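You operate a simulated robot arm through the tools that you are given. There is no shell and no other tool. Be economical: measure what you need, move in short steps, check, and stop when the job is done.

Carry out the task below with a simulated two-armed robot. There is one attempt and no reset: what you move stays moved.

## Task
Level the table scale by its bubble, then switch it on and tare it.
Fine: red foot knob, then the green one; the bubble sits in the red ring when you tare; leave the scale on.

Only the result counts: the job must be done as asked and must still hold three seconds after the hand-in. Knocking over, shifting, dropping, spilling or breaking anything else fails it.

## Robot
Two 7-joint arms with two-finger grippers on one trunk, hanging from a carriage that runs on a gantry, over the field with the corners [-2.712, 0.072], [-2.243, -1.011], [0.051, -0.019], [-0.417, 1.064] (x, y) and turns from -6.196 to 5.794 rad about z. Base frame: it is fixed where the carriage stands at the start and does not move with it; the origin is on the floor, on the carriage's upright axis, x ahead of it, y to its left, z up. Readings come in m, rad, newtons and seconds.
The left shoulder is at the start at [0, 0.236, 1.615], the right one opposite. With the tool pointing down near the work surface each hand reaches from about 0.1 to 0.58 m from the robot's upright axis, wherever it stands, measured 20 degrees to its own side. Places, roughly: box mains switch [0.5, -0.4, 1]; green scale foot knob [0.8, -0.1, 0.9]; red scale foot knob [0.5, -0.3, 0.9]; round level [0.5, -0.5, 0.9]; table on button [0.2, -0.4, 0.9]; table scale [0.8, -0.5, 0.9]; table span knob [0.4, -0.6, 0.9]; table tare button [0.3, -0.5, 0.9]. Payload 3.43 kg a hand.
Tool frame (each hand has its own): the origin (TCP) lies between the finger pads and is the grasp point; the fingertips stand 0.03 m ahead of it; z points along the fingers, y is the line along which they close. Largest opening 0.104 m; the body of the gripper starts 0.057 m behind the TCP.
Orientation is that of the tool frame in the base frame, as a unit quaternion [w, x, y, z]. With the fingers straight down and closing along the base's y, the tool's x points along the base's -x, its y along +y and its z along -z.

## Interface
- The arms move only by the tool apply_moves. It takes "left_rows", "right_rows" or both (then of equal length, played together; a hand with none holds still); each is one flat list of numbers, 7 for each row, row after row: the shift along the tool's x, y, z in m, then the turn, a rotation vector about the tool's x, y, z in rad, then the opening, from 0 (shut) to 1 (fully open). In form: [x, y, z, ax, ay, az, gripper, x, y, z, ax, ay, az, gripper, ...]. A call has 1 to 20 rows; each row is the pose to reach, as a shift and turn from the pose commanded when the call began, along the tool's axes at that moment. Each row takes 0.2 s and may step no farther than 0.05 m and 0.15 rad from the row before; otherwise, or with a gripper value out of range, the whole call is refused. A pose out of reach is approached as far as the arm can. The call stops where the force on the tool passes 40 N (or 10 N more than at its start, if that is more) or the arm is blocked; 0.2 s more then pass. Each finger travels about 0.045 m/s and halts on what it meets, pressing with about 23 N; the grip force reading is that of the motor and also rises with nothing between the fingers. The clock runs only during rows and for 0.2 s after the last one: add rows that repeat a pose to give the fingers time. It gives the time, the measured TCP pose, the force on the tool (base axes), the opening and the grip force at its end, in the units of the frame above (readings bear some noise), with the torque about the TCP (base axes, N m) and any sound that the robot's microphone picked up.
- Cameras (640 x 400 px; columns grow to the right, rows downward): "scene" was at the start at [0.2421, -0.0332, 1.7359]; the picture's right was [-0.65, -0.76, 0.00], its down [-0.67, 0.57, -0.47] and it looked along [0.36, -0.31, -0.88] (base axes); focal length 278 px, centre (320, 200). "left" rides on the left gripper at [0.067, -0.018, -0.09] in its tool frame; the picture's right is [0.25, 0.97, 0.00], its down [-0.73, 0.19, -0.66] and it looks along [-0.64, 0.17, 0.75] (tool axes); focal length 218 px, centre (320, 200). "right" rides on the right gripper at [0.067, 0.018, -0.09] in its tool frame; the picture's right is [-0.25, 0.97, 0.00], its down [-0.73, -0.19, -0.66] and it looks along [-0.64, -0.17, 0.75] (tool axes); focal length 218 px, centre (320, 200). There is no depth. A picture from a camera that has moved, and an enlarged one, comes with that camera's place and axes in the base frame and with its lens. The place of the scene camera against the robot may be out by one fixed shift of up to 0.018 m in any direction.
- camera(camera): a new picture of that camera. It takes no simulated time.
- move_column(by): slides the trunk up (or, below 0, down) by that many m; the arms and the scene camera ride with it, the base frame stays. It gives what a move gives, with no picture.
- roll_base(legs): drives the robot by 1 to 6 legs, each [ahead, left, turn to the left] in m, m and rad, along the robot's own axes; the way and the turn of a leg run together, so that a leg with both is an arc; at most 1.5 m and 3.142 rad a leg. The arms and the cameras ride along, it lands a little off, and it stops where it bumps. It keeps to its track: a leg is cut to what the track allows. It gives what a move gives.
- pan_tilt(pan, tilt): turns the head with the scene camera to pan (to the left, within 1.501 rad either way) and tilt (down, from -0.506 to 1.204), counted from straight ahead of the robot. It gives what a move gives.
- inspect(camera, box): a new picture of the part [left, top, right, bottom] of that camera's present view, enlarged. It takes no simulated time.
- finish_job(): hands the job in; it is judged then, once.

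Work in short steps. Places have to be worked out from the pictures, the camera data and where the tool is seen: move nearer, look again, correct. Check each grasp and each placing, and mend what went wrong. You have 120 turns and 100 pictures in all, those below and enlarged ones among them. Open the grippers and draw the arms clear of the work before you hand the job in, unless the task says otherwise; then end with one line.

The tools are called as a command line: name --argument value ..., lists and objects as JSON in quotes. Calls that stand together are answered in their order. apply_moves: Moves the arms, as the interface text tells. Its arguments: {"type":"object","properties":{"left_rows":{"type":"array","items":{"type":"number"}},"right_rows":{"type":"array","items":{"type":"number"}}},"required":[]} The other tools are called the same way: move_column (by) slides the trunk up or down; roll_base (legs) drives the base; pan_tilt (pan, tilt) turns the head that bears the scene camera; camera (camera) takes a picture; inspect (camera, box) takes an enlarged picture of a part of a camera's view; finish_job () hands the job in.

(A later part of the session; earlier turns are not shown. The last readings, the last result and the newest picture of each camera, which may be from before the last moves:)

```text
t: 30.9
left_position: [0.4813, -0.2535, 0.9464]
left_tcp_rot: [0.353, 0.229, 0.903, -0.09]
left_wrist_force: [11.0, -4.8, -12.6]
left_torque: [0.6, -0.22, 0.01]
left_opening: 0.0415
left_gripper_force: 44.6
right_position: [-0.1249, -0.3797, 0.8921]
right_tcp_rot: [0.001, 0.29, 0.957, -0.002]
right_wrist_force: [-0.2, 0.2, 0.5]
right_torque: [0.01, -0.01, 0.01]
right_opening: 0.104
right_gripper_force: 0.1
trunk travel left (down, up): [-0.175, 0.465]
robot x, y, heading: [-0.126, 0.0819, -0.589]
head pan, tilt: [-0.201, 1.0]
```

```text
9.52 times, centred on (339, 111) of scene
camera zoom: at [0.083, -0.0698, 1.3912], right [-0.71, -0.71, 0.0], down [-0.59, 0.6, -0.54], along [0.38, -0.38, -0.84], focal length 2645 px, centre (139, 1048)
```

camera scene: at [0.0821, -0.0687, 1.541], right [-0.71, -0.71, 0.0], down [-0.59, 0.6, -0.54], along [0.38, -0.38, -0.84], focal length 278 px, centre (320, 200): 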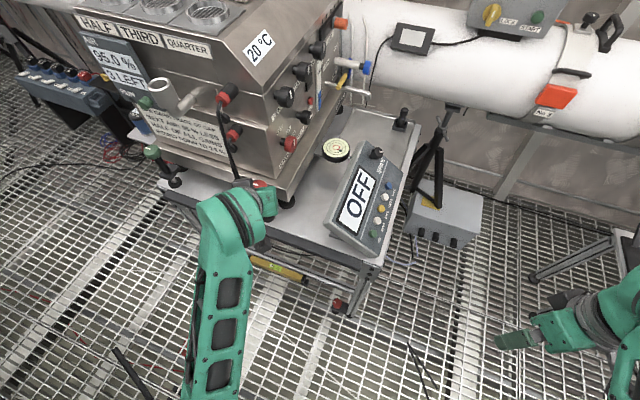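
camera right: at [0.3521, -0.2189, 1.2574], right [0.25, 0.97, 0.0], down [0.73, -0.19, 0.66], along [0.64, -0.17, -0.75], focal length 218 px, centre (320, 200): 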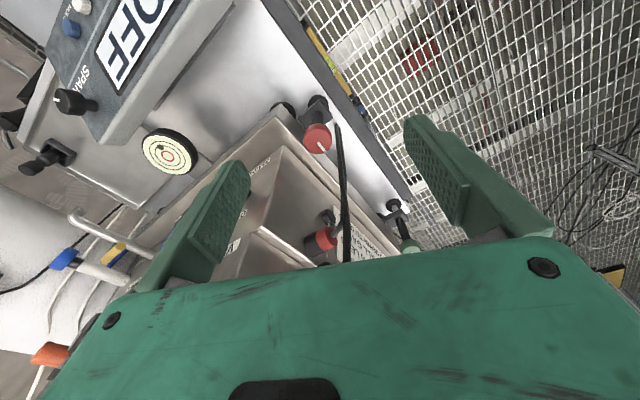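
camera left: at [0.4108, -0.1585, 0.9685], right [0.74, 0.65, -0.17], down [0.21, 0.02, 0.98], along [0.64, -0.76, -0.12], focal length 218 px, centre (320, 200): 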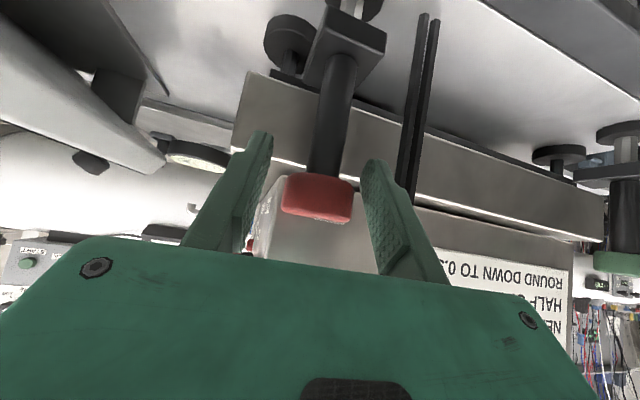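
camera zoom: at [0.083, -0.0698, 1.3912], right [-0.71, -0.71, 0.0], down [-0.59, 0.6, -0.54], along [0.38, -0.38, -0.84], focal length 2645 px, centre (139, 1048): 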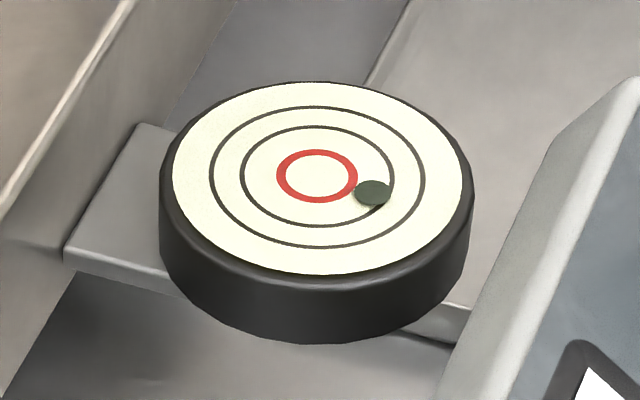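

Red-axis error is now nearly zero (≈3–8 px vs. ring radius 41). I release, back the hand out along its axis, and check the bubble with the hand off.

apply_moves --left_rows '[0, 0, 0, 0, 0, 0, 0.55, 0, 0, 0, 0, 0, 0, 0.55, 0, 0, 0, 0, 0, 0, 0.55, 0, 0, -0.04, 0, 0, 0, 0.55, 0, 0, -0.08, 0, 0, 0, 0.55, 0, 0, -0.12, 0, 0, 0, 0.55]'

inspect --camera "scene" --box '[315, 90, 363, 132]'

camera --camera "left"

```text
t: 32.3
left_position: [0.4089, -0.2124, 1.0353]
left_tcp_rot: [0.352, 0.229, 0.903, -0.09]
left_wrist_force: [-0.4, 0.4, 0.6]
left_torque: [-0.02, -0.02, 0.0]
left_opening: 0.057
left_gripper_force: 0.0
right_position: [-0.1254, -0.38, 0.8898]
right_tcp_rot: [0.001, 0.29, 0.957, 0.0]
right_wrist_force: [-0.1, -0.5, 0.9]
right_torque: [0.03, -0.04, 0.0]
right_opening: 0.104
right_gripper_force: 0.1
trunk travel left (down, up): [-0.175, 0.465]
robot x, y, heading: [-0.124, 0.0867, -0.587]
head pan, tilt: [-0.201, 1.0]
```

```text
9.52 times, centred on (339, 111) of scene
camera zoom: at [0.082, -0.0694, 1.391], right [-0.71, -0.71, 0.0], down [-0.59, 0.6, -0.54], along [0.38, -0.38, -0.84], focal length 2645 px, centre (139, 1048)
```

zoom: 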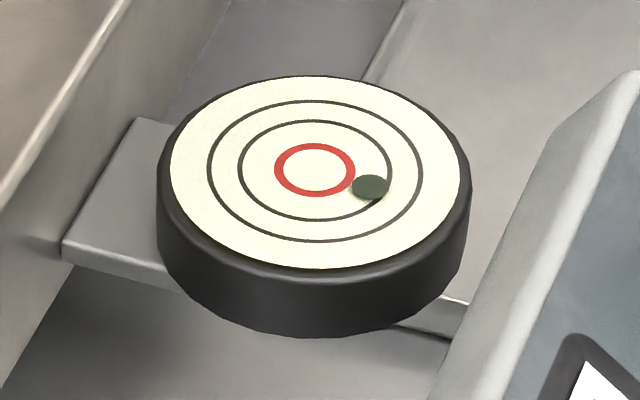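

```text
65 pictures are left
camera left: at [0.3042, -0.1744, 1.0571], right [0.3, 0.94, -0.17], down [0.17, 0.13, 0.98], along [0.94, -0.32, -0.12], focal length 218 px, centre (320, 200)
```

left: 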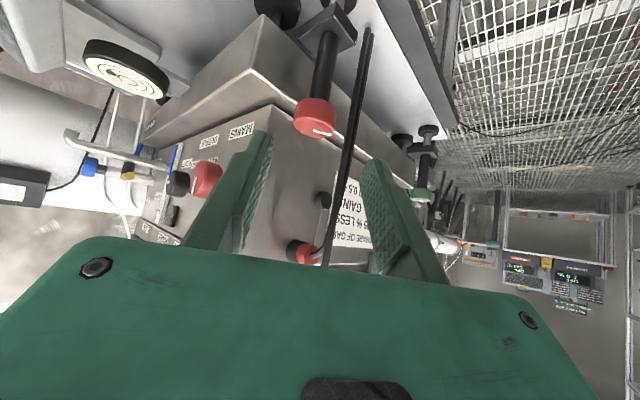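

With the hand off, the bubble's offset is exactly along the table's length axis (red-axis error ≈ 0), so red is done. Next I retract both hands and drive the robot so that the left arm can reach the green knob.

apply_moves --left_rows '[0.0146, 0.019, -0.033, 0, 0, 0, 0.55, 0.029, 0.038, -0.066, 0, 0, 0, 0.55, 0.0437, 0.057, -0.099, 0, 0, 0, 0.55, 0.0583, 0.076, -0.132, 0, 0, 0, 0.55, 0.073, 0.095, -0.165, 0, 0, 0, 0.55, 0.0875, 0.114, -0.198, 0, 0, 0, 0.55, 0.102, 0.133, -0.231, 0, 0, 0, 0.55, 0.1166, 0.152, -0.264, 0, 0, 0, 0.55]' --right_rows '[0, 0, -0.025, 0, 0, 0, 1, 0, 0, -0.05, 0, 0, 0, 1, 0, 0, -0.075, 0, 0, 0, 1, 0, 0, -0.1, 0, 0, 0, 1, 0, 0, -0.125, 0, 0, 0, 1, 0, 0, -0.15, 0, 0, 0, 1, 0, 0, -0.175, 0, 0, 0, 1, 0, 0, -0.2, 0, 0, 0, 1]'

roll_base --legs '[[0.17, 0, 0], [0.02, 0, 0]]'

camera --camera "left"

camera --camera "scene"

```text
t: 34.1
left_position: [0.2475, 0.046, 1.147]
left_tcp_rot: [0.352, 0.23, 0.903, -0.091]
left_wrist_force: [-0.7, 0.3, -0.5]
left_torque: [0.0, -0.03, -0.01]
left_opening: 0.0572
left_gripper_force: 0.1
right_position: [-0.119, -0.3936, 0.9044]
right_tcp_rot: [0.001, 0.289, 0.957, -0.001]
right_wrist_force: [-0.4, -0.2, -0.6]
right_torque: [-0.02, -0.01, -0.01]
right_opening: 0.104
right_gripper_force: 0.1
right hand out of reach, approached as far as the arm can: row 1, 2, 3, 4, 5, 6, 7, 8
trunk travel left (down, up): [-0.175, 0.465]
robot x, y, heading: [-0.1295, 0.0802, -0.595]
head pan, tilt: [-0.201, 1.0]
```

```text
t: 36.0
left_position: [0.4039, -0.061, 1.1476]
left_tcp_rot: [0.353, 0.23, 0.902, -0.091]
left_wrist_force: [0.3, 0.5, 0.2]
left_torque: [0.01, 0.02, -0.01]
left_opening: 0.0572
left_gripper_force: 0.2
right_position: [0.0351, -0.4997, 0.9048]
right_tcp_rot: [0.002, 0.291, 0.957, -0.002]
right_wrist_force: [0.5, -0.1, -0.3]
right_torque: [0.04, 0.01, -0.07]
right_opening: 0.1039
right_gripper_force: 0.1
trunk travel left (down, up): [-0.175, 0.465]
robot x, y, heading: [0.0256, -0.0219, -0.591]
head pan, tilt: [-0.201, 1.0]
```

```text
64 pictures are left
camera left: at [0.2998, -0.023, 1.1692], right [0.3, 0.94, -0.17], down [0.17, 0.13, 0.98], along [0.94, -0.33, -0.12], focal length 218 px, centre (320, 200)
```

left: 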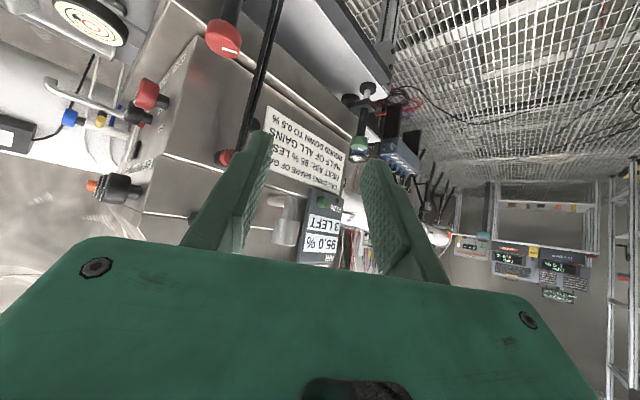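

```text
63 pictures are left
camera scene: at [0.2382, -0.1741, 1.3912], right [-0.71, -0.7, 0.0], down [-0.59, 0.6, -0.54], along [0.38, -0.38, -0.84], focal length 278 px, centre (320, 200)
```

scene: 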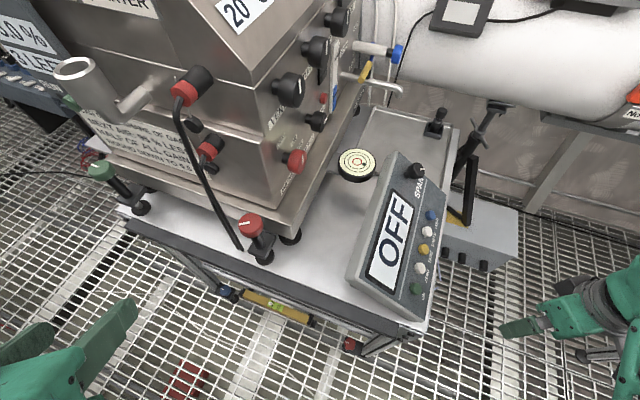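

Green knob is about (0.82, −0.13, 0.955). I move three-quarters of the way to its pre-grasp point, yawing 0.2 rad cw (heading −40°) to keep the wrist clear of the spout, then look.

apply_moves --left_rows '[-0.0205, 0.0193, 0.0367, 0.017, 0, 0.018, 0.55, -0.041, 0.0386, 0.0733, 0.034, 0, 0.037, 0.55, -0.0614, 0.0579, 0.11, 0.051, 0, 0.055, 0.55, -0.082, 0.0772, 0.1466, 0.0675, 0, 0.0735, 0.55, -0.1024, 0.0965, 0.1833, 0.1, 0, 0.109, 0.55, -0.123, 0.1158, 0.22, 0.135, 0, 0.147, 0.55]'

camera --camera "left"

camera --camera "scene"

```text
t: 37.4
left_position: [0.6713, -0.0718, 1.068]
left_tcp_rot: [0.343, 0.32, 0.874, -0.126]
left_wrist_force: [0.8, 0.6, -0.7]
left_torque: [0.02, 0.03, -0.01]
left_opening: 0.0571
left_gripper_force: 0.1
right_position: [0.0371, -0.4982, 0.9058]
right_tcp_rot: [0.002, 0.291, 0.957, -0.003]
right_wrist_force: [0.1, 0.0, -0.3]
right_torque: [-0.05, -0.01, 0.0]
right_opening: 0.1042
right_gripper_force: 0.0
trunk travel left (down, up): [-0.175, 0.465]
robot x, y, heading: [0.0294, -0.0215, -0.593]
head pan, tilt: [-0.201, 1.0]
```

```text
62 pictures are left
camera left: at [0.5761, -0.0146, 1.089], right [0.48, 0.86, -0.17], down [0.19, 0.09, 0.98], along [0.86, -0.5, -0.12], focal length 218 px, centre (320, 200)
```

left: 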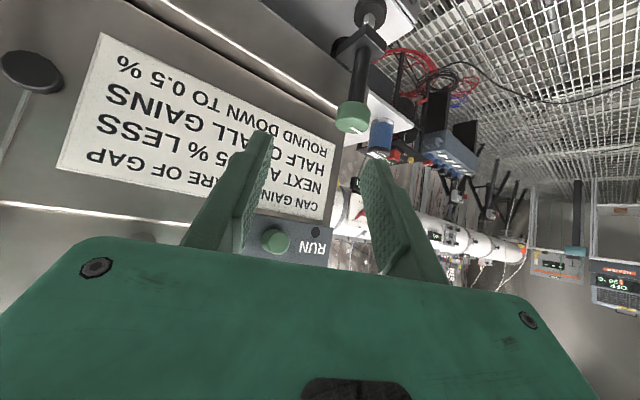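

```text
61 pictures are left
camera scene: at [0.2386, -0.1738, 1.3913], right [-0.71, -0.7, 0.0], down [-0.59, 0.6, -0.54], along [0.38, -0.38, -0.84], focal length 278 px, centre (320, 200)
```

scene: 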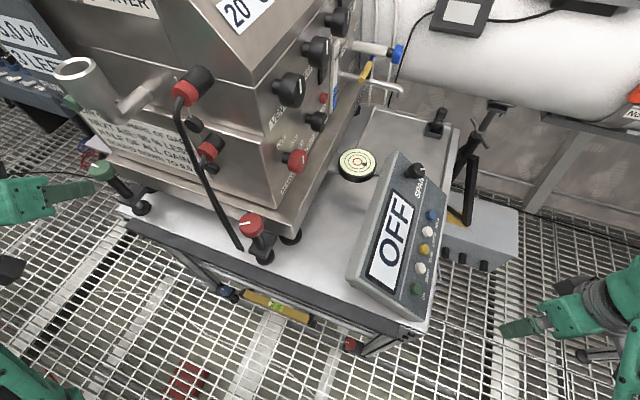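

Green knob refined to (0.798, −0.119, 0.956). I align laterally and advance to about 0.07 m from it.

apply_moves --left_rows '[-0.006, 0.016, 0.02, 0, 0, 0, 0.55, -0.012, 0.032, 0.045, 0, 0, 0, 0.55, -0.017, 0.046, 0.07, 0, 0, 0, 0.55, -0.017, 0.046, 0.095, 0, 0, 0, 0.55, -0.017, 0.046, 0.095, 0, 0, 0, 0.55]'

camera --camera "left"

```text
t: 38.5
left_position: [0.7604, -0.0881, 1.0121]
left_tcp_rot: [0.343, 0.32, 0.874, -0.126]
left_wrist_force: [0.6, 0.3, 0.1]
left_torque: [-0.01, 0.04, -0.01]
left_opening: 0.0574
left_gripper_force: 0.0
right_position: [0.0363, -0.4997, 0.9049]
right_tcp_rot: [0.003, 0.291, 0.957, -0.002]
right_wrist_force: [0.1, 0.0, -0.4]
right_torque: [0.02, -0.02, -0.01]
right_opening: 0.1039
right_gripper_force: 0.1
trunk travel left (down, up): [-0.175, 0.465]
robot x, y, heading: [0.0283, -0.0187, -0.596]
head pan, tilt: [-0.201, 1.0]
```

```text
60 pictures are left
camera left: at [0.6656, -0.0301, 1.033], right [0.48, 0.86, -0.17], down [0.19, 0.09, 0.98], along [0.85, -0.5, -0.12], focal length 218 px, centre (320, 200)
```

left: 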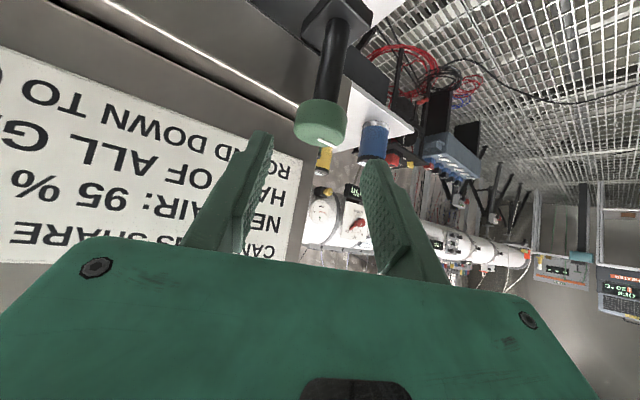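

Well aligned; advance 0.07 m around the cap, and look before closing.

apply_moves --left_rows '[0.001, 0, 0.025, 0, 0, 0, 0.55, 0.003, 0, 0.05, 0, 0, 0, 0.55, 0.004, 0, 0.07, 0, 0, 0, 0.55, 0.004, 0, 0.07, 0, 0, 0, 0.55]'

camera --camera "left"

inspect --camera "scene" --box '[325, 140, 390, 185]'

```text
t: 39.5
left_position: [0.7927, -0.1162, 0.9562]
left_tcp_rot: [0.342, 0.32, 0.874, -0.127]
left_wrist_force: [0.3, -0.1, 0.6]
left_torque: [0.0, -0.02, -0.04]
left_opening: 0.0571
left_gripper_force: 0.2
right_position: [0.036, -0.499, 0.9048]
right_tcp_rot: [0.001, 0.291, 0.957, -0.002]
right_wrist_force: [-0.3, 0.8, 0.1]
right_torque: [-0.03, -0.01, 0.01]
right_opening: 0.1039
right_gripper_force: 0.1
trunk travel left (down, up): [-0.175, 0.465]
robot x, y, heading: [0.0292, -0.0205, -0.591]
head pan, tilt: [-0.201, 1.0]
```

```text
59 pictures are left
camera left: at [0.6977, -0.0582, 0.9776], right [0.48, 0.86, -0.17], down [0.19, 0.09, 0.98], along [0.85, -0.5, -0.12], focal length 218 px, centre (320, 200)
```

left: 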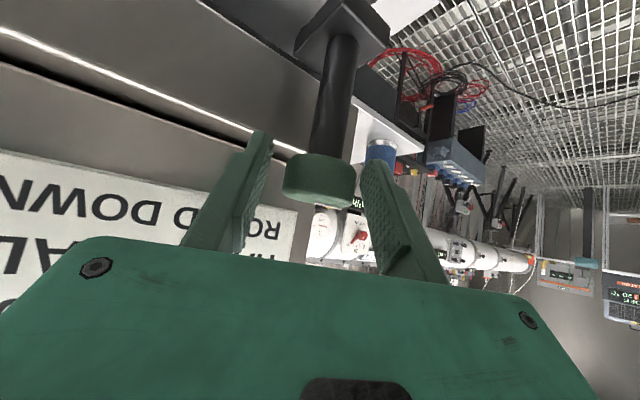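

```text
8.89 times, centred on (358, 162) of scene
camera zoom: at [0.2379, -0.1738, 1.3911], right [-0.71, -0.7, 0.0], down [-0.59, 0.6, -0.54], along [0.38, -0.38, -0.84], focal length 2468 px, centre (-13, 533)
```

zoom: 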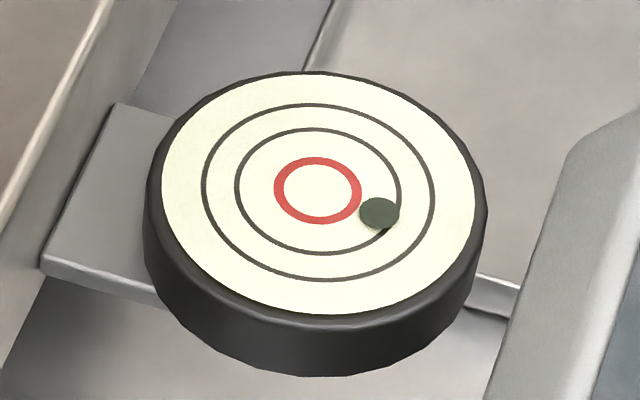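

Grip the green cap and test-turn cw 0.32 rad.

apply_moves --left_rows '[0.003, 0, 0.007, 0, 0, 0, 0.55, 0.003, 0, 0.007, 0, 0, 0, 0.3, 0.003, 0, 0.007, 0, 0, 0, 0.1, 0.003, 0, 0.007, 0, 0, 0, 0.1, 0.003, 0.0006, 0.007, 0.0544, 0, 0.0586, 0.1, 0.003, 0.0011, 0.007, 0.1088, 0, 0.1172, 0.1, 0.003, 0.0016, 0.007, 0.1632, 0, 0.1758, 0.1, 0.003, 0.002, 0.007, 0.2176, 0, 0.2344, 0.1, 0.003, 0.002, 0.007, 0.2176, 0, 0.2344, 0.1]'

inspect --camera "scene" --box '[325, 140, 390, 185]'

```text
t: 40.8
left_position: [0.7958, -0.1151, 0.9483]
left_tcp_rot: [0.337, 0.339, 0.869, -0.128]
left_wrist_force: [12.2, -0.2, -2.3]
left_torque: [-1.2, 0.16, 0.11]
left_opening: 0.0416
left_gripper_force: 44.9
left hand out of reach, approached as far as the arm can: row 5
right_position: [0.038, -0.5003, 0.9061]
right_tcp_rot: [0.003, 0.291, 0.957, -0.003]
right_wrist_force: [0.3, 0.1, 0.6]
right_torque: [0.0, -0.01, 0.02]
right_opening: 0.104
right_gripper_force: 0.1
trunk travel left (down, up): [-0.175, 0.465]
robot x, y, heading: [0.0324, -0.0201, -0.583]
head pan, tilt: [-0.201, 1.0]
stopped in row 5 (left hand): the force on the tool passed its limit at 72 N (the readings are from after the stop); the commanded pose is now the measured one
```

```text
8.89 times, centred on (358, 162) of scene
camera zoom: at [0.2393, -0.1745, 1.3916], right [-0.71, -0.7, 0.0], down [-0.59, 0.6, -0.54], along [0.38, -0.38, -0.84], focal length 2468 px, centre (-13, 533)
```

zoom: 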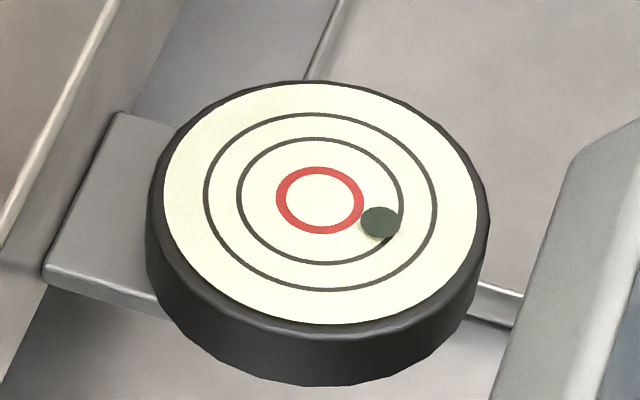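

Clockwise is out of the arm's reach here; I try ccw 0.3 rad.

apply_moves --left_rows '[0, -0.0005, 0, -0.0504, 0, -0.0555, 0.1, 0, -0.001, 0, -0.1008, 0, -0.111, 0.1, 0, -0.0015, 0, -0.1512, 0, -0.1665, 0.1, 0, -0.002, 0, -0.2016, 0, -0.222, 0.1, 0, -0.002, 0, -0.2016, 0, -0.222, 0.1]'

inspect --camera "scene" --box '[325, 140, 390, 185]'

camera --camera "scene"

```text
t: 42.0
left_position: [0.7939, -0.1191, 0.9478]
left_tcp_rot: [0.353, 0.206, 0.91, -0.078]
left_wrist_force: [9.5, -6.8, 1.7]
left_torque: [0.06, -0.2, -0.05]
left_opening: 0.0414
left_gripper_force: 45.4
right_position: [0.0382, -0.4997, 0.9052]
right_tcp_rot: [0.003, 0.291, 0.957, -0.003]
right_wrist_force: [-0.5, 0.6, 0.0]
right_torque: [0.03, -0.01, -0.01]
right_opening: 0.104
right_gripper_force: 0.1
trunk travel left (down, up): [-0.175, 0.465]
robot x, y, heading: [0.0303, -0.0213, -0.593]
head pan, tilt: [-0.201, 1.0]
```

```text
8.89 times, centred on (358, 162) of scene
camera zoom: at [0.2391, -0.1749, 1.3916], right [-0.71, -0.7, 0.0], down [-0.59, 0.6, -0.54], along [0.38, -0.38, -0.84], focal length 2468 px, centre (-13, 533)
```

zoom: 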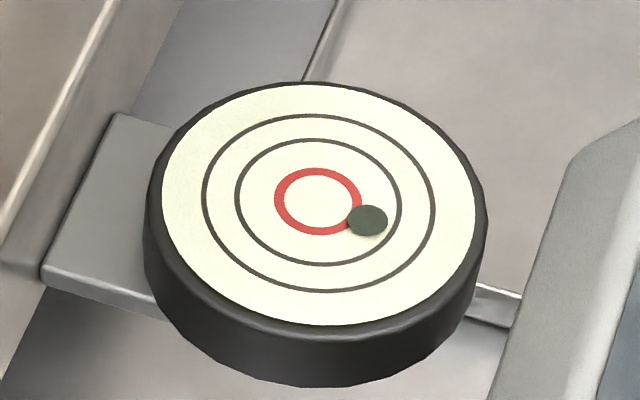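

```text
55 pictures are left
camera scene: at [0.2391, -0.1749, 1.3916], right [-0.71, -0.7, 0.0], down [-0.59, 0.6, -0.54], along [0.38, -0.38, -0.84], focal length 278 px, centre (320, 200)
```

scene: 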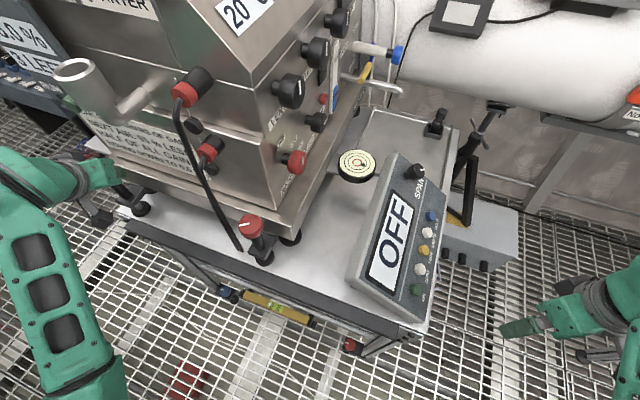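

ccw moves the bubble toward the ring (13 px per 0.3 rad); about 1.1 rad remains. Continue ccw 0.25 rad.

apply_moves --left_rows '[0, -0.0005, 0, -0.0424, 0, -0.046, 0.1, 0, -0.001, 0, -0.0848, 0, -0.092, 0.1, 0, -0.0015, 0, -0.1272, 0, -0.138, 0.1, 0, -0.002, 0, -0.17, 0, -0.184, 0.1, 0, -0.002, 0, -0.17, 0, -0.184, 0.1]'

inspect --camera "scene" --box '[325, 140, 390, 185]'

camera --camera "left"

```text
t: 43.1
left_position: [0.7927, -0.1216, 0.9488]
left_tcp_rot: [0.361, 0.091, 0.927, -0.034]
left_wrist_force: [11.7, -12.1, 0.9]
left_torque: [-0.46, 0.16, -0.14]
left_opening: 0.0416
left_gripper_force: 45.0
right_position: [0.0386, -0.5, 0.9068]
right_tcp_rot: [0.002, 0.291, 0.957, -0.002]
right_wrist_force: [-0.7, -0.3, -0.5]
right_torque: [-0.03, 0.0, 0.02]
right_opening: 0.1039
right_gripper_force: 0.1
trunk travel left (down, up): [-0.175, 0.465]
robot x, y, heading: [0.0247, -0.0236, -0.585]
head pan, tilt: [-0.201, 1.0]
```

```text
8.89 times, centred on (358, 162) of scene
camera zoom: at [0.2393, -0.1756, 1.3918], right [-0.71, -0.7, 0.0], down [-0.59, 0.6, -0.54], along [0.38, -0.39, -0.84], focal length 2468 px, centre (-13, 533)
```

zoom: 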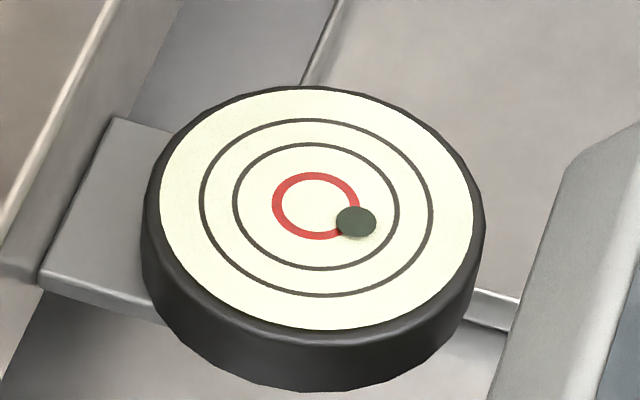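

```text
53 pictures are left
camera left: at [0.682, -0.1178, 0.9705], right [0.0, 0.99, -0.17], down [0.13, 0.16, 0.98], along [0.99, -0.03, -0.13], focal length 218 px, centre (320, 200)
```

left: 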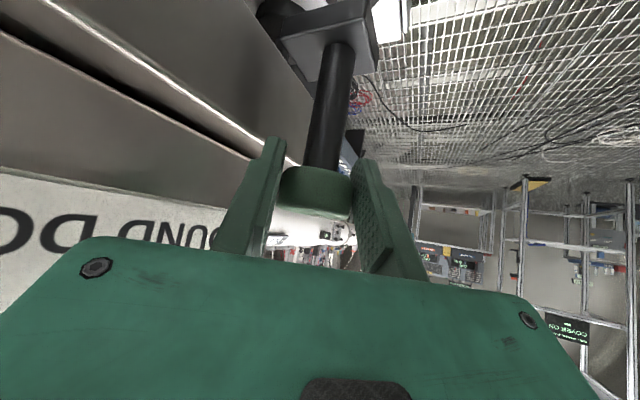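

Good progress (offset 40,17). Release, swing back cw 0.5 rad, regrip, and look.

apply_moves --left_rows '[0, 0, 0, 0, 0, 0, 0.55, 0, 0, 0, 0, 0, 0, 0.55, 0, 0, 0, 0, 0, 0, 0.55, 0, 0.001, 0, 0.0845, 0, 0.092, 0.55, 0, 0.002, 0, 0.169, 0, 0.184, 0.55, -0.0005, 0.003, 0.0005, 0.2535, 0, 0.2756, 0.55, -0.0007, 0.0038, 0.0007, 0.338, 0, 0.3675, 0.55, -0.0007, 0.0038, 0.0007, 0.338, 0, 0.3675, 0.55]'

camera --camera "left"

```text
t: 45.0
left_position: [0.7915, -0.1156, 0.9472]
left_tcp_rot: [0.339, 0.318, 0.877, -0.121]
left_wrist_force: [-0.2, -0.5, -1.4]
left_torque: [0.01, 0.0, -0.02]
left_opening: 0.0572
left_gripper_force: 0.1
right_position: [0.0366, -0.4998, 0.9053]
right_tcp_rot: [0.002, 0.291, 0.957, -0.003]
right_wrist_force: [0.1, 0.2, -0.6]
right_torque: [-0.01, -0.01, 0.02]
right_opening: 0.1039
right_gripper_force: 0.1
trunk travel left (down, up): [-0.175, 0.465]
robot x, y, heading: [0.0264, -0.0237, -0.592]
head pan, tilt: [-0.201, 1.0]
```

```text
52 pictures are left
camera left: at [0.6971, -0.0587, 0.9692], right [0.48, 0.86, -0.17], down [0.2, 0.08, 0.98], along [0.86, -0.5, -0.13], focal length 218 px, centre (320, 200)
```

left: 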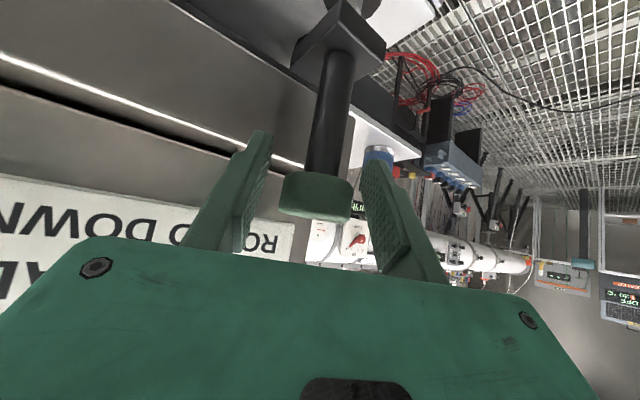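

Grip and turn ccw 0.5 rad.

apply_moves --left_rows '[-0.002, -0.0005, 0.003, 0, 0, 0, 0.5, -0.002, -0.0005, 0.003, 0, 0, 0, 0.3, -0.002, -0.0005, 0.003, 0, 0, 0, 0.1, -0.002, -0.0005, 0.003, 0, 0, 0, 0.1, -0.002, -0.001, 0.003, -0.0557, 0, -0.0615, 0.1, -0.002, -0.0015, 0.003, -0.1114, 0, -0.123, 0.1, -0.002, -0.002, 0.003, -0.167, 0, -0.1845, 0.1, -0.0022, -0.0025, 0.0032, -0.223, 0, -0.246, 0.1, -0.0023, -0.003, 0.0033, -0.2785, 0, -0.3075, 0.1, -0.0025, -0.0035, 0.0035, -0.334, 0, -0.369, 0.1, -0.0025, -0.0035, 0.0035, -0.334, 0, -0.369, 0.1]'

inspect --camera "scene" --box '[325, 140, 390, 185]'

```text
t: 47.4
left_position: [0.7939, -0.1219, 0.9452]
left_tcp_rot: [0.359, 0.091, 0.928, -0.035]
left_wrist_force: [9.4, -0.5, -11.8]
left_torque: [0.11, 0.02, 0.01]
left_opening: 0.0415
left_gripper_force: 45.2
right_position: [0.0375, -0.4989, 0.9062]
right_tcp_rot: [0.001, 0.291, 0.957, -0.002]
right_wrist_force: [0.1, 0.1, -0.8]
right_torque: [0.01, 0.03, 0.04]
right_opening: 0.1041
right_gripper_force: 0.1
trunk travel left (down, up): [-0.175, 0.465]
robot x, y, heading: [0.029, -0.0218, -0.588]
head pan, tilt: [-0.201, 1.0]
```

```text
8.89 times, centred on (358, 162) of scene
camera zoom: at [0.2381, -0.174, 1.3911], right [-0.71, -0.7, 0.0], down [-0.59, 0.6, -0.54], along [0.38, -0.38, -0.84], focal length 2468 px, centre (-13, 533)
```

zoom: 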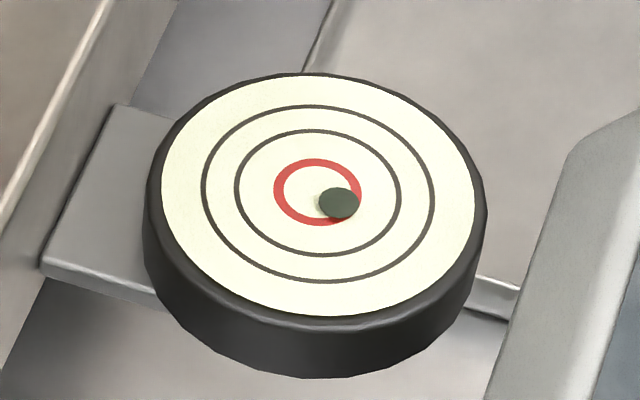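

Offset now (21,12); one more identical stroke of ~0.5 rad should centre it. Release and swing back, then grip and turn in one call.

apply_moves --left_rows '[0, 0, 0, 0, 0, 0, 0.55, 0, 0, 0, 0, 0, 0, 0.55, 0, 0, 0, 0, 0, 0, 0.55, 0, 0.001, 0, 0.0845, 0, 0.092, 0.55, 0, 0.002, 0, 0.169, 0, 0.184, 0.55, -0.0005, 0.003, 0.0005, 0.2535, 0, 0.2756, 0.55, -0.0007, 0.0038, 0.0007, 0.338, 0, 0.3675, 0.55, -0.0007, 0.0038, 0.0007, 0.338, 0, 0.3675, 0.55, -0.0007, 0.0038, 0.0007, 0.338, 0, 0.3675, 0.3, -0.0007, 0.0038, 0.0007, 0.338, 0, 0.3675, 0.1, -0.0007, 0.0038, 0.0007, 0.338, 0, 0.3675, 0.1]'

apply_moves --left_rows '[0, -0.0005, 0, -0.0557, 0, -0.0615, 0.1, 0, -0.001, 0, -0.1114, 0, -0.123, 0.1, 0, -0.0015, 0, -0.167, 0, -0.1845, 0.1, 0, -0.002, 0, -0.223, 0, -0.246, 0.1, -0.0003, -0.0025, 0.0003, -0.2785, 0, -0.3075, 0.1, -0.0005, -0.003, 0.0005, -0.334, 0, -0.369, 0.1, -0.0005, -0.003, 0.0005, -0.334, 0, -0.369, 0.1]'

inspect --camera "scene" --box '[325, 140, 390, 185]'

```text
t: 49.8
left_position: [0.795, -0.1163, 0.9441]
left_tcp_rot: [0.339, 0.317, 0.877, -0.122]
left_wrist_force: [4.8, 1.6, -4.0]
left_torque: [0.02, -0.07, 0.05]
left_opening: 0.0411
left_gripper_force: 45.1
right_position: [0.0361, -0.4989, 0.9048]
right_tcp_rot: [0.002, 0.291, 0.957, -0.002]
right_wrist_force: [0.2, -0.2, -0.2]
right_torque: [0.02, 0.01, -0.01]
right_opening: 0.1039
right_gripper_force: 0.0
trunk travel left (down, up): [-0.175, 0.465]
robot x, y, heading: [0.032, -0.023, -0.592]
head pan, tilt: [-0.201, 1.0]
```

```text
t: 51.4
left_position: [0.7941, -0.1212, 0.9442]
left_tcp_rot: [0.358, 0.091, 0.929, -0.035]
left_wrist_force: [9.6, -5.1, -13.1]
left_torque: [0.48, -0.25, -0.04]
left_opening: 0.0412
left_gripper_force: 45.5
right_position: [0.0373, -0.4989, 0.9043]
right_tcp_rot: [0.002, 0.291, 0.957, -0.003]
right_wrist_force: [-0.4, -0.1, -0.5]
right_torque: [-0.01, -0.01, 0.01]
right_opening: 0.1039
right_gripper_force: 0.1
trunk travel left (down, up): [-0.175, 0.465]
robot x, y, heading: [0.028, -0.0236, -0.586]
head pan, tilt: [-0.201, 1.0]
```

```text
8.89 times, centred on (358, 162) of scene
camera zoom: at [0.2382, -0.1744, 1.3912], right [-0.71, -0.7, 0.0], down [-0.59, 0.6, -0.54], along [0.38, -0.38, -0.84], focal length 2468 px, centre (-13, 533)
```

zoom: 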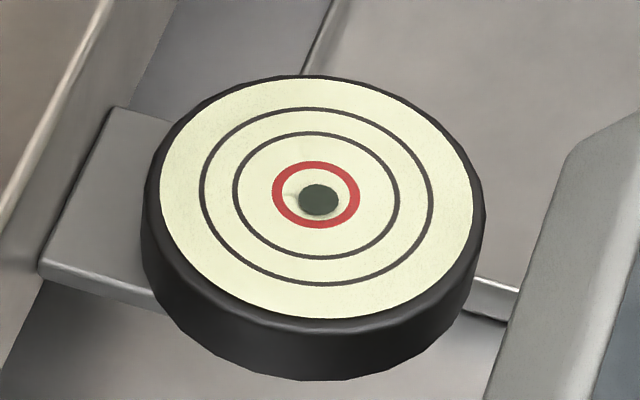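

Bubble is centred in the red ring. I release and back the left hand out, away from the box, then recheck.

apply_moves --left_rows '[0, 0, 0, 0, 0, 0, 0.55, 0, 0, 0, 0, 0, 0, 0.6, 0, 0, 0, 0, 0, 0, 0.6, 0, 0, -0.03, 0, 0, 0, 0.6, 0, 0, -0.07, 0, 0, 0, 0.6, 0, 0.02, -0.11, 0, 0, 0, 0.6, 0, 0.06, -0.13, 0, 0, 0, 0.6, 0.01, 0.1, -0.15, 0, 0, 0, 0.6, 0.03, 0.14, -0.17, 0, 0, 0, 0.6, 0.05, 0.17, -0.2, 0, 0, 0, 0.6, 0.07, 0.19, -0.24, 0, 0, 0, 0.6]'

inspect --camera "scene" --box '[325, 140, 390, 185]'

camera --camera "right"

camera --camera "scene"

```text
t: 53.8
left_position: [0.6194, 0.1101, 1.0734]
left_tcp_rot: [0.358, 0.093, 0.928, -0.037]
left_wrist_force: [0.8, -0.6, -0.4]
left_torque: [0.0, 0.0, 0.05]
left_opening: 0.0625
left_gripper_force: 0.1
right_position: [0.0353, -0.4984, 0.9048]
right_tcp_rot: [0.002, 0.291, 0.957, -0.002]
right_wrist_force: [-0.4, 0.2, 0.6]
right_torque: [0.0, 0.0, -0.01]
right_opening: 0.1039
right_gripper_force: 0.0
trunk travel left (down, up): [-0.175, 0.465]
robot x, y, heading: [0.0298, -0.0214, -0.587]
head pan, tilt: [-0.201, 1.0]
```

```text
8.89 times, centred on (358, 162) of scene
camera zoom: at [0.2374, -0.1735, 1.3909], right [-0.71, -0.7, 0.0], down [-0.59, 0.6, -0.54], along [0.38, -0.38, -0.84], focal length 2468 px, centre (-13, 533)
```

zoom: 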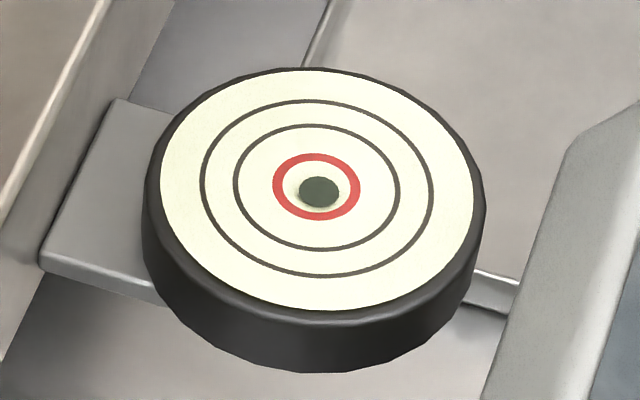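

```text
48 pictures are left
camera right: at [-0.0118, -0.4453, 0.9952], right [0.75, 0.66, 0.0], down [0.5, -0.56, 0.66], along [0.44, -0.5, -0.75], focal length 218 px, centre (320, 200)
```

right: 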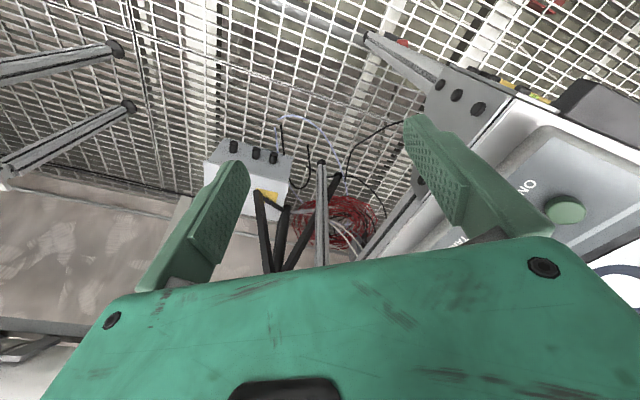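

```text
47 pictures are left
camera scene: at [0.2374, -0.1735, 1.3909], right [-0.71, -0.7, 0.0], down [-0.59, 0.6, -0.54], along [0.38, -0.38, -0.84], focal length 278 px, centre (320, 200)
```

scene: 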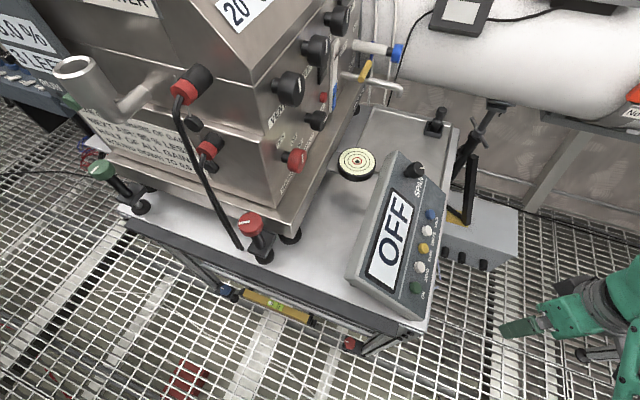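

Bubble holds well inside the red ring. Buttons: ON ≈ (0.218, −0.407, 0.869), TARE ≈ (0.251, −0.482, 0.876). I raise the trunk 0.3 m to give the right arm room.

move_column --by 0.3

```text
t: 56.8
left_position: [0.6205, 0.1081, 1.3753]
left_tcp_rot: [0.358, 0.092, 0.928, -0.037]
left_wrist_force: [0.5, -0.5, -0.2]
left_torque: [0.01, -0.02, -0.01]
left_opening: 0.0624
left_gripper_force: 0.1
right_position: [0.0363, -0.5003, 1.2049]
right_tcp_rot: [0.002, 0.291, 0.957, -0.002]
right_wrist_force: [-0.2, -0.2, -0.3]
right_torque: [0.02, -0.02, 0.02]
right_opening: 0.1041
right_gripper_force: 0.2
trunk travel left (down, up): [-0.475, 0.165]
robot x, y, heading: [0.0331, -0.0225, -0.591]
head pan, tilt: [-0.201, 1.0]
```

Move the right hand, closing its fingers, to a hover over ON (TCP z ≈ 1.03).

apply_moves --right_rows '[-0.0166, 0.0298, 0.029, 0, 0, 0, 0.8, -0.0331, 0.0596, 0.058, 0, 0, 0, 0.6, -0.05, 0.0894, 0.0875, 0, 0, 0, 0.4, -0.0663, 0.119, 0.117, 0, 0, 0, 0.2, -0.083, 0.149, 0.146, 0, 0, 0, 0, -0.0994, 0.1787, 0.175, 0, 0, 0, 0, -0.0994, 0.1787, 0.175, 0, 0, 0, 0, -0.0994, 0.1787, 0.175, 0, 0, 0, 0, -0.0994, 0.1787, 0.175, 0, 0, 0, 0, -0.0994, 0.1787, 0.175, 0, 0, 0, 0]'

camera --camera "right"

camera --camera "scene"

```text
t: 59.0
left_position: [0.6205, 0.1084, 1.3748]
left_tcp_rot: [0.358, 0.092, 0.928, -0.036]
left_wrist_force: [0.1, -0.1, 0.3]
left_torque: [0.0, 0.01, 0.01]
left_opening: 0.0624
left_gripper_force: 0.1
right_position: [0.2189, -0.4065, 1.0297]
right_tcp_rot: [0.002, 0.291, 0.957, -0.003]
right_wrist_force: [0.7, -0.3, 0.0]
right_torque: [-0.02, 0.01, -0.01]
right_opening: 0.0
right_gripper_force: 23.3
trunk travel left (down, up): [-0.475, 0.165]
robot x, y, heading: [0.0303, -0.0206, -0.592]
head pan, tilt: [-0.201, 1.0]
```

```text
46 pictures are left
camera right: at [0.1723, -0.353, 1.12], right [0.75, 0.66, 0.0], down [0.5, -0.56, 0.66], along [0.44, -0.5, -0.75], focal length 218 px, centre (320, 200)
```

right: 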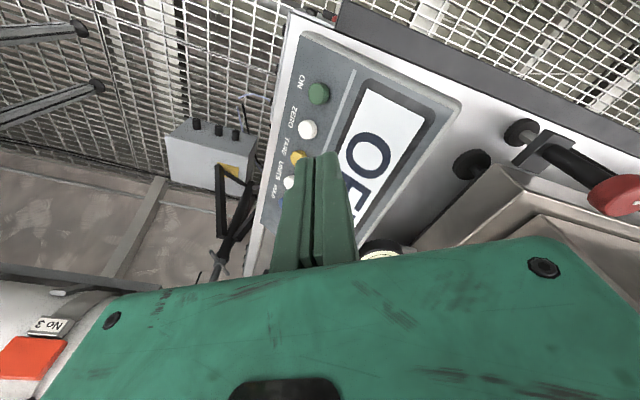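

```text
45 pictures are left
camera scene: at [0.2379, -0.1739, 1.6911], right [-0.71, -0.7, 0.0], down [-0.59, 0.6, -0.54], along [0.38, -0.38, -0.84], focal length 278 px, centre (320, 200)
```

scene: 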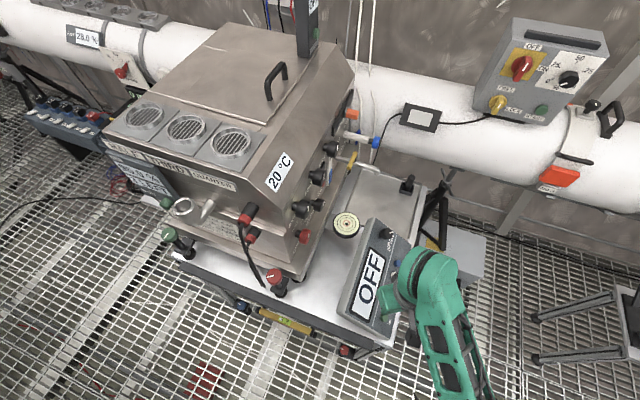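

ON confirmed at (0.217, −0.406). I descend to just above the button.

apply_moves --right_rows '[0.001, -0.001, 0.045, 0, 0, 0, 0, 0.001, -0.001, 0.085, 0, 0, 0, 0, 0.001, -0.001, 0.105, 0, 0, 0, 0, 0.001, -0.001, 0.115, 0, 0, 0, 0]'

camera --camera "right"

inspect --camera "scene" --box '[320, 200, 460, 350]'

```text
t: 60.0
left_position: [0.6201, 0.1093, 1.3744]
left_tcp_rot: [0.358, 0.093, 0.929, -0.037]
left_wrist_force: [-0.7, 0.0, 1.2]
left_torque: [0.02, 0.0, 0.01]
left_opening: 0.0622
left_gripper_force: 0.1
right_position: [0.2151, -0.4084, 0.9131]
right_tcp_rot: [0.003, 0.291, 0.957, -0.002]
right_wrist_force: [0.0, 0.0, -0.3]
right_torque: [-0.01, 0.0, 0.01]
right_opening: 0.0
right_gripper_force: 23.0
trunk travel left (down, up): [-0.475, 0.165]
robot x, y, heading: [0.031, -0.0233, -0.594]
head pan, tilt: [-0.201, 1.0]
```

```text
44 pictures are left
camera right: at [0.1691, -0.3556, 1.0039], right [0.75, 0.66, 0.0], down [0.5, -0.56, 0.66], along [0.44, -0.5, -0.75], focal length 218 px, centre (320, 200)
```

right: 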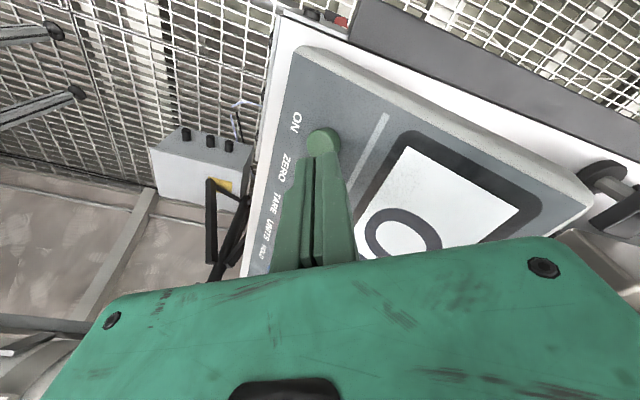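

```text
2.67 times, centred on (390, 275) of scene
camera zoom: at [0.2379, -0.1739, 1.6911], right [-0.71, -0.7, 0.0], down [-0.59, 0.6, -0.54], along [0.38, -0.38, -0.84], focal length 740 px, centre (133, 0)
```

zoom: 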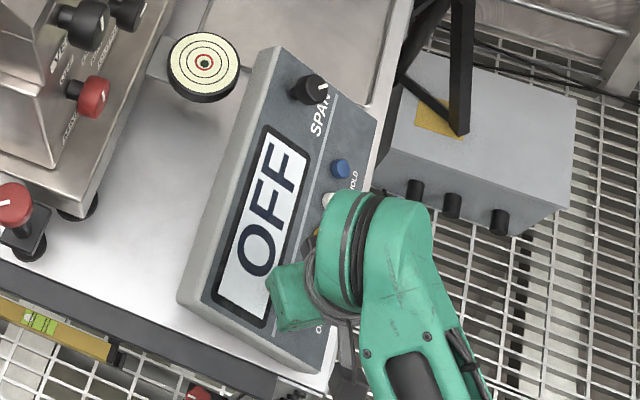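

Aligned within 3 mm; press down in small steps.

apply_moves --right_rows '[0.0015, 0.0025, 0.006, 0, 0, 0, 0, 0.0015, 0.0025, 0.01, 0, 0, 0, 0, 0.0015, 0.0025, 0.013, 0, 0, 0, 0, 0.0015, 0.0025, 0.016, 0, 0, 0, 0]'

inspect --camera "scene" --box '[320, 200, 460, 350]'

```text
t: 61.0
left_position: [0.6201, 0.1089, 1.3746]
left_tcp_rot: [0.358, 0.093, 0.928, -0.037]
left_wrist_force: [0.7, 0.2, 0.5]
left_torque: [0.03, -0.01, 0.04]
left_opening: 0.0623
left_gripper_force: 0.0
right_position: [0.2163, -0.4046, 0.8986]
right_tcp_rot: [0.002, 0.29, 0.957, -0.003]
right_wrist_force: [-0.8, -0.1, -0.1]
right_torque: [-0.02, -0.04, -0.01]
right_opening: 0.0
right_gripper_force: 23.5
trunk travel left (down, up): [-0.475, 0.165]
robot x, y, heading: [0.0276, -0.0221, -0.589]
head pan, tilt: [-0.201, 1.0]
```

```text
2.67 times, centred on (390, 275) of scene
camera zoom: at [0.2379, -0.1739, 1.6911], right [-0.71, -0.7, 0.0], down [-0.59, 0.6, -0.54], along [0.38, -0.38, -0.84], focal length 740 px, centre (133, 0)
```

zoom: 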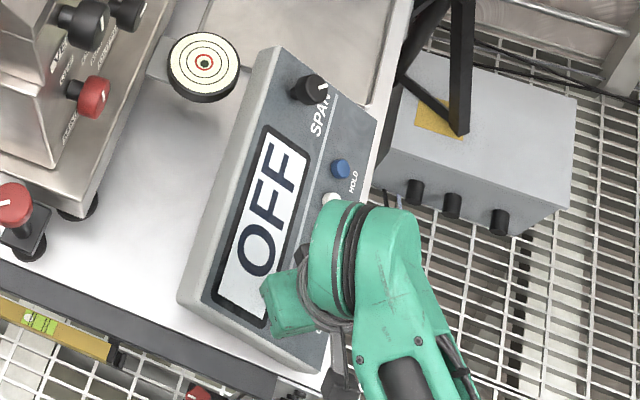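

No contact yet (tip at z≈0.869). Continue down in 2–3 mm steps.

apply_moves --right_rows '[0, 0, 0.003, 0, 0, 0, 0, 0, 0, 0.005, 0, 0, 0, 0, 0, 0, 0.007, 0, 0, 0, 0]'

camera --camera "right"

```text
t: 61.8
left_position: [0.6222, 0.1092, 1.3759]
left_tcp_rot: [0.359, 0.092, 0.928, -0.036]
left_wrist_force: [0.6, 0.0, 0.0]
left_torque: [0.04, 0.02, 0.02]
left_opening: 0.0624
left_gripper_force: 0.0
right_position: [0.2177, -0.4046, 0.8934]
right_tcp_rot: [0.004, 0.291, 0.957, -0.002]
right_wrist_force: [-0.4, 4.6, 12.3]
right_torque: [0.08, -0.11, 0.01]
right_opening: 0.0
right_gripper_force: 23.1
trunk travel left (down, up): [-0.475, 0.165]
robot x, y, heading: [0.0273, -0.0199, -0.589]
head pan, tilt: [-0.201, 1.0]
heard: click
```

```text
41 pictures are left
camera right: at [0.1707, -0.3521, 0.9834], right [0.75, 0.66, 0.0], down [0.5, -0.56, 0.66], along [0.44, -0.5, -0.75], focal length 218 px, centre (320, 200)
```

right: 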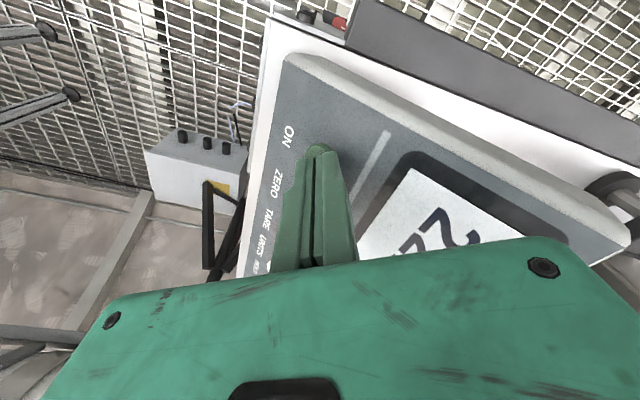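

Click heard and the display shows digits: it is on. I lift straight up and check the display and bubble.

apply_moves --right_rows '[0, 0, -0.02, 0, 0, 0, 0, 0, 0, -0.05, 0, 0, 0, 0, 0, 0, -0.07, 0, 0, 0, 0]'

inspect --camera "scene" --box '[320, 200, 460, 350]'

camera --camera "right"

```text
t: 62.5
left_position: [0.6205, 0.109, 1.3743]
left_tcp_rot: [0.358, 0.092, 0.928, -0.035]
left_wrist_force: [-0.9, -0.1, -0.4]
left_torque: [-0.02, -0.03, 0.02]
left_opening: 0.0624
left_gripper_force: 0.1
right_position: [0.2177, -0.4038, 0.964]
right_tcp_rot: [0.002, 0.291, 0.957, -0.002]
right_wrist_force: [0.3, -0.9, 0.6]
right_torque: [-0.01, 0.0, 0.0]
right_opening: 0.0
right_gripper_force: 23.4
trunk travel left (down, up): [-0.475, 0.165]
robot x, y, heading: [0.0259, -0.0219, -0.59]
head pan, tilt: [-0.201, 1.0]
```

```text
2.67 times, centred on (390, 275) of scene
camera zoom: at [0.2379, -0.1739, 1.6911], right [-0.71, -0.7, 0.0], down [-0.59, 0.6, -0.54], along [0.38, -0.38, -0.84], focal length 740 px, centre (133, 0)
```

zoom: 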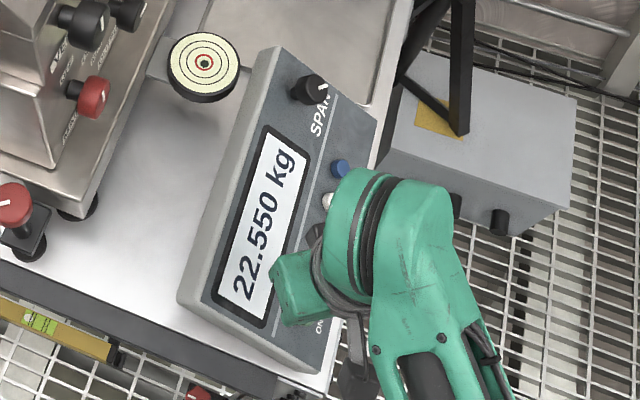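

```text
39 pictures are left
camera right: at [0.1706, -0.3505, 1.0539], right [0.75, 0.66, 0.0], down [0.5, -0.56, 0.66], along [0.44, -0.49, -0.75], focal length 218 px, centre (320, 200)
```

right: 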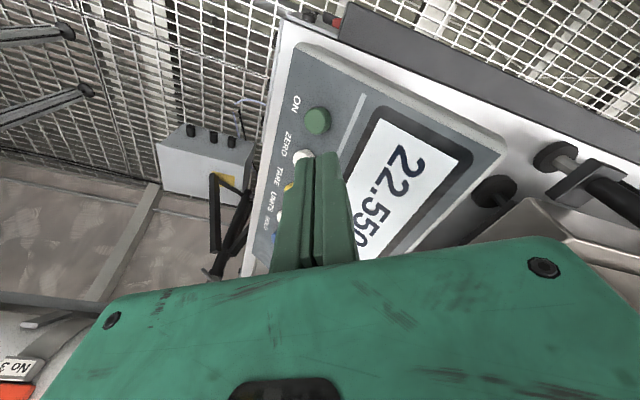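

Reads 22.550 kg and bubble in the ring. Now move over TARE (0.249, −0.482), staying above the panel.

apply_moves --right_rows '[-0.0346, -0.0238, 0, 0, 0, 0, 0, -0.0692, -0.0475, 0, 0, 0, 0, 0, -0.0692, -0.0475, 0.02, 0, 0, 0, 0, -0.0692, -0.0475, 0.045, 0, 0, 0, 0, -0.0692, -0.0475, 0.045, 0, 0, 0, 0]'

camera --camera "right"

```text
t: 63.8
left_position: [0.6204, 0.1083, 1.3755]
left_tcp_rot: [0.358, 0.092, 0.929, -0.036]
left_wrist_force: [0.5, 0.1, -0.3]
left_torque: [-0.02, 0.03, 0.0]
left_opening: 0.0625
left_gripper_force: 0.1
right_position: [0.2476, -0.4804, 0.9177]
right_tcp_rot: [0.002, 0.291, 0.957, -0.003]
right_wrist_force: [-0.9, -0.3, -0.4]
right_torque: [0.01, 0.04, -0.01]
right_opening: 0.0
right_gripper_force: 22.8
trunk travel left (down, up): [-0.475, 0.165]
robot x, y, heading: [0.0281, -0.0235, -0.589]
head pan, tilt: [-0.201, 1.0]
```

```text
38 pictures are left
camera right: at [0.2015, -0.4277, 1.0081], right [0.75, 0.66, 0.0], down [0.5, -0.56, 0.66], along [0.44, -0.5, -0.75], focal length 218 px, centre (320, 200)
```

right: 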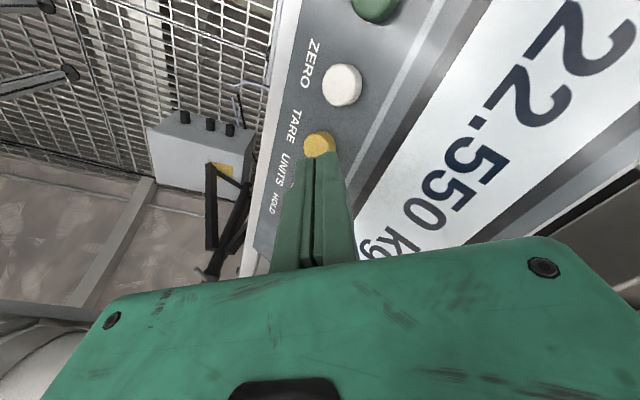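

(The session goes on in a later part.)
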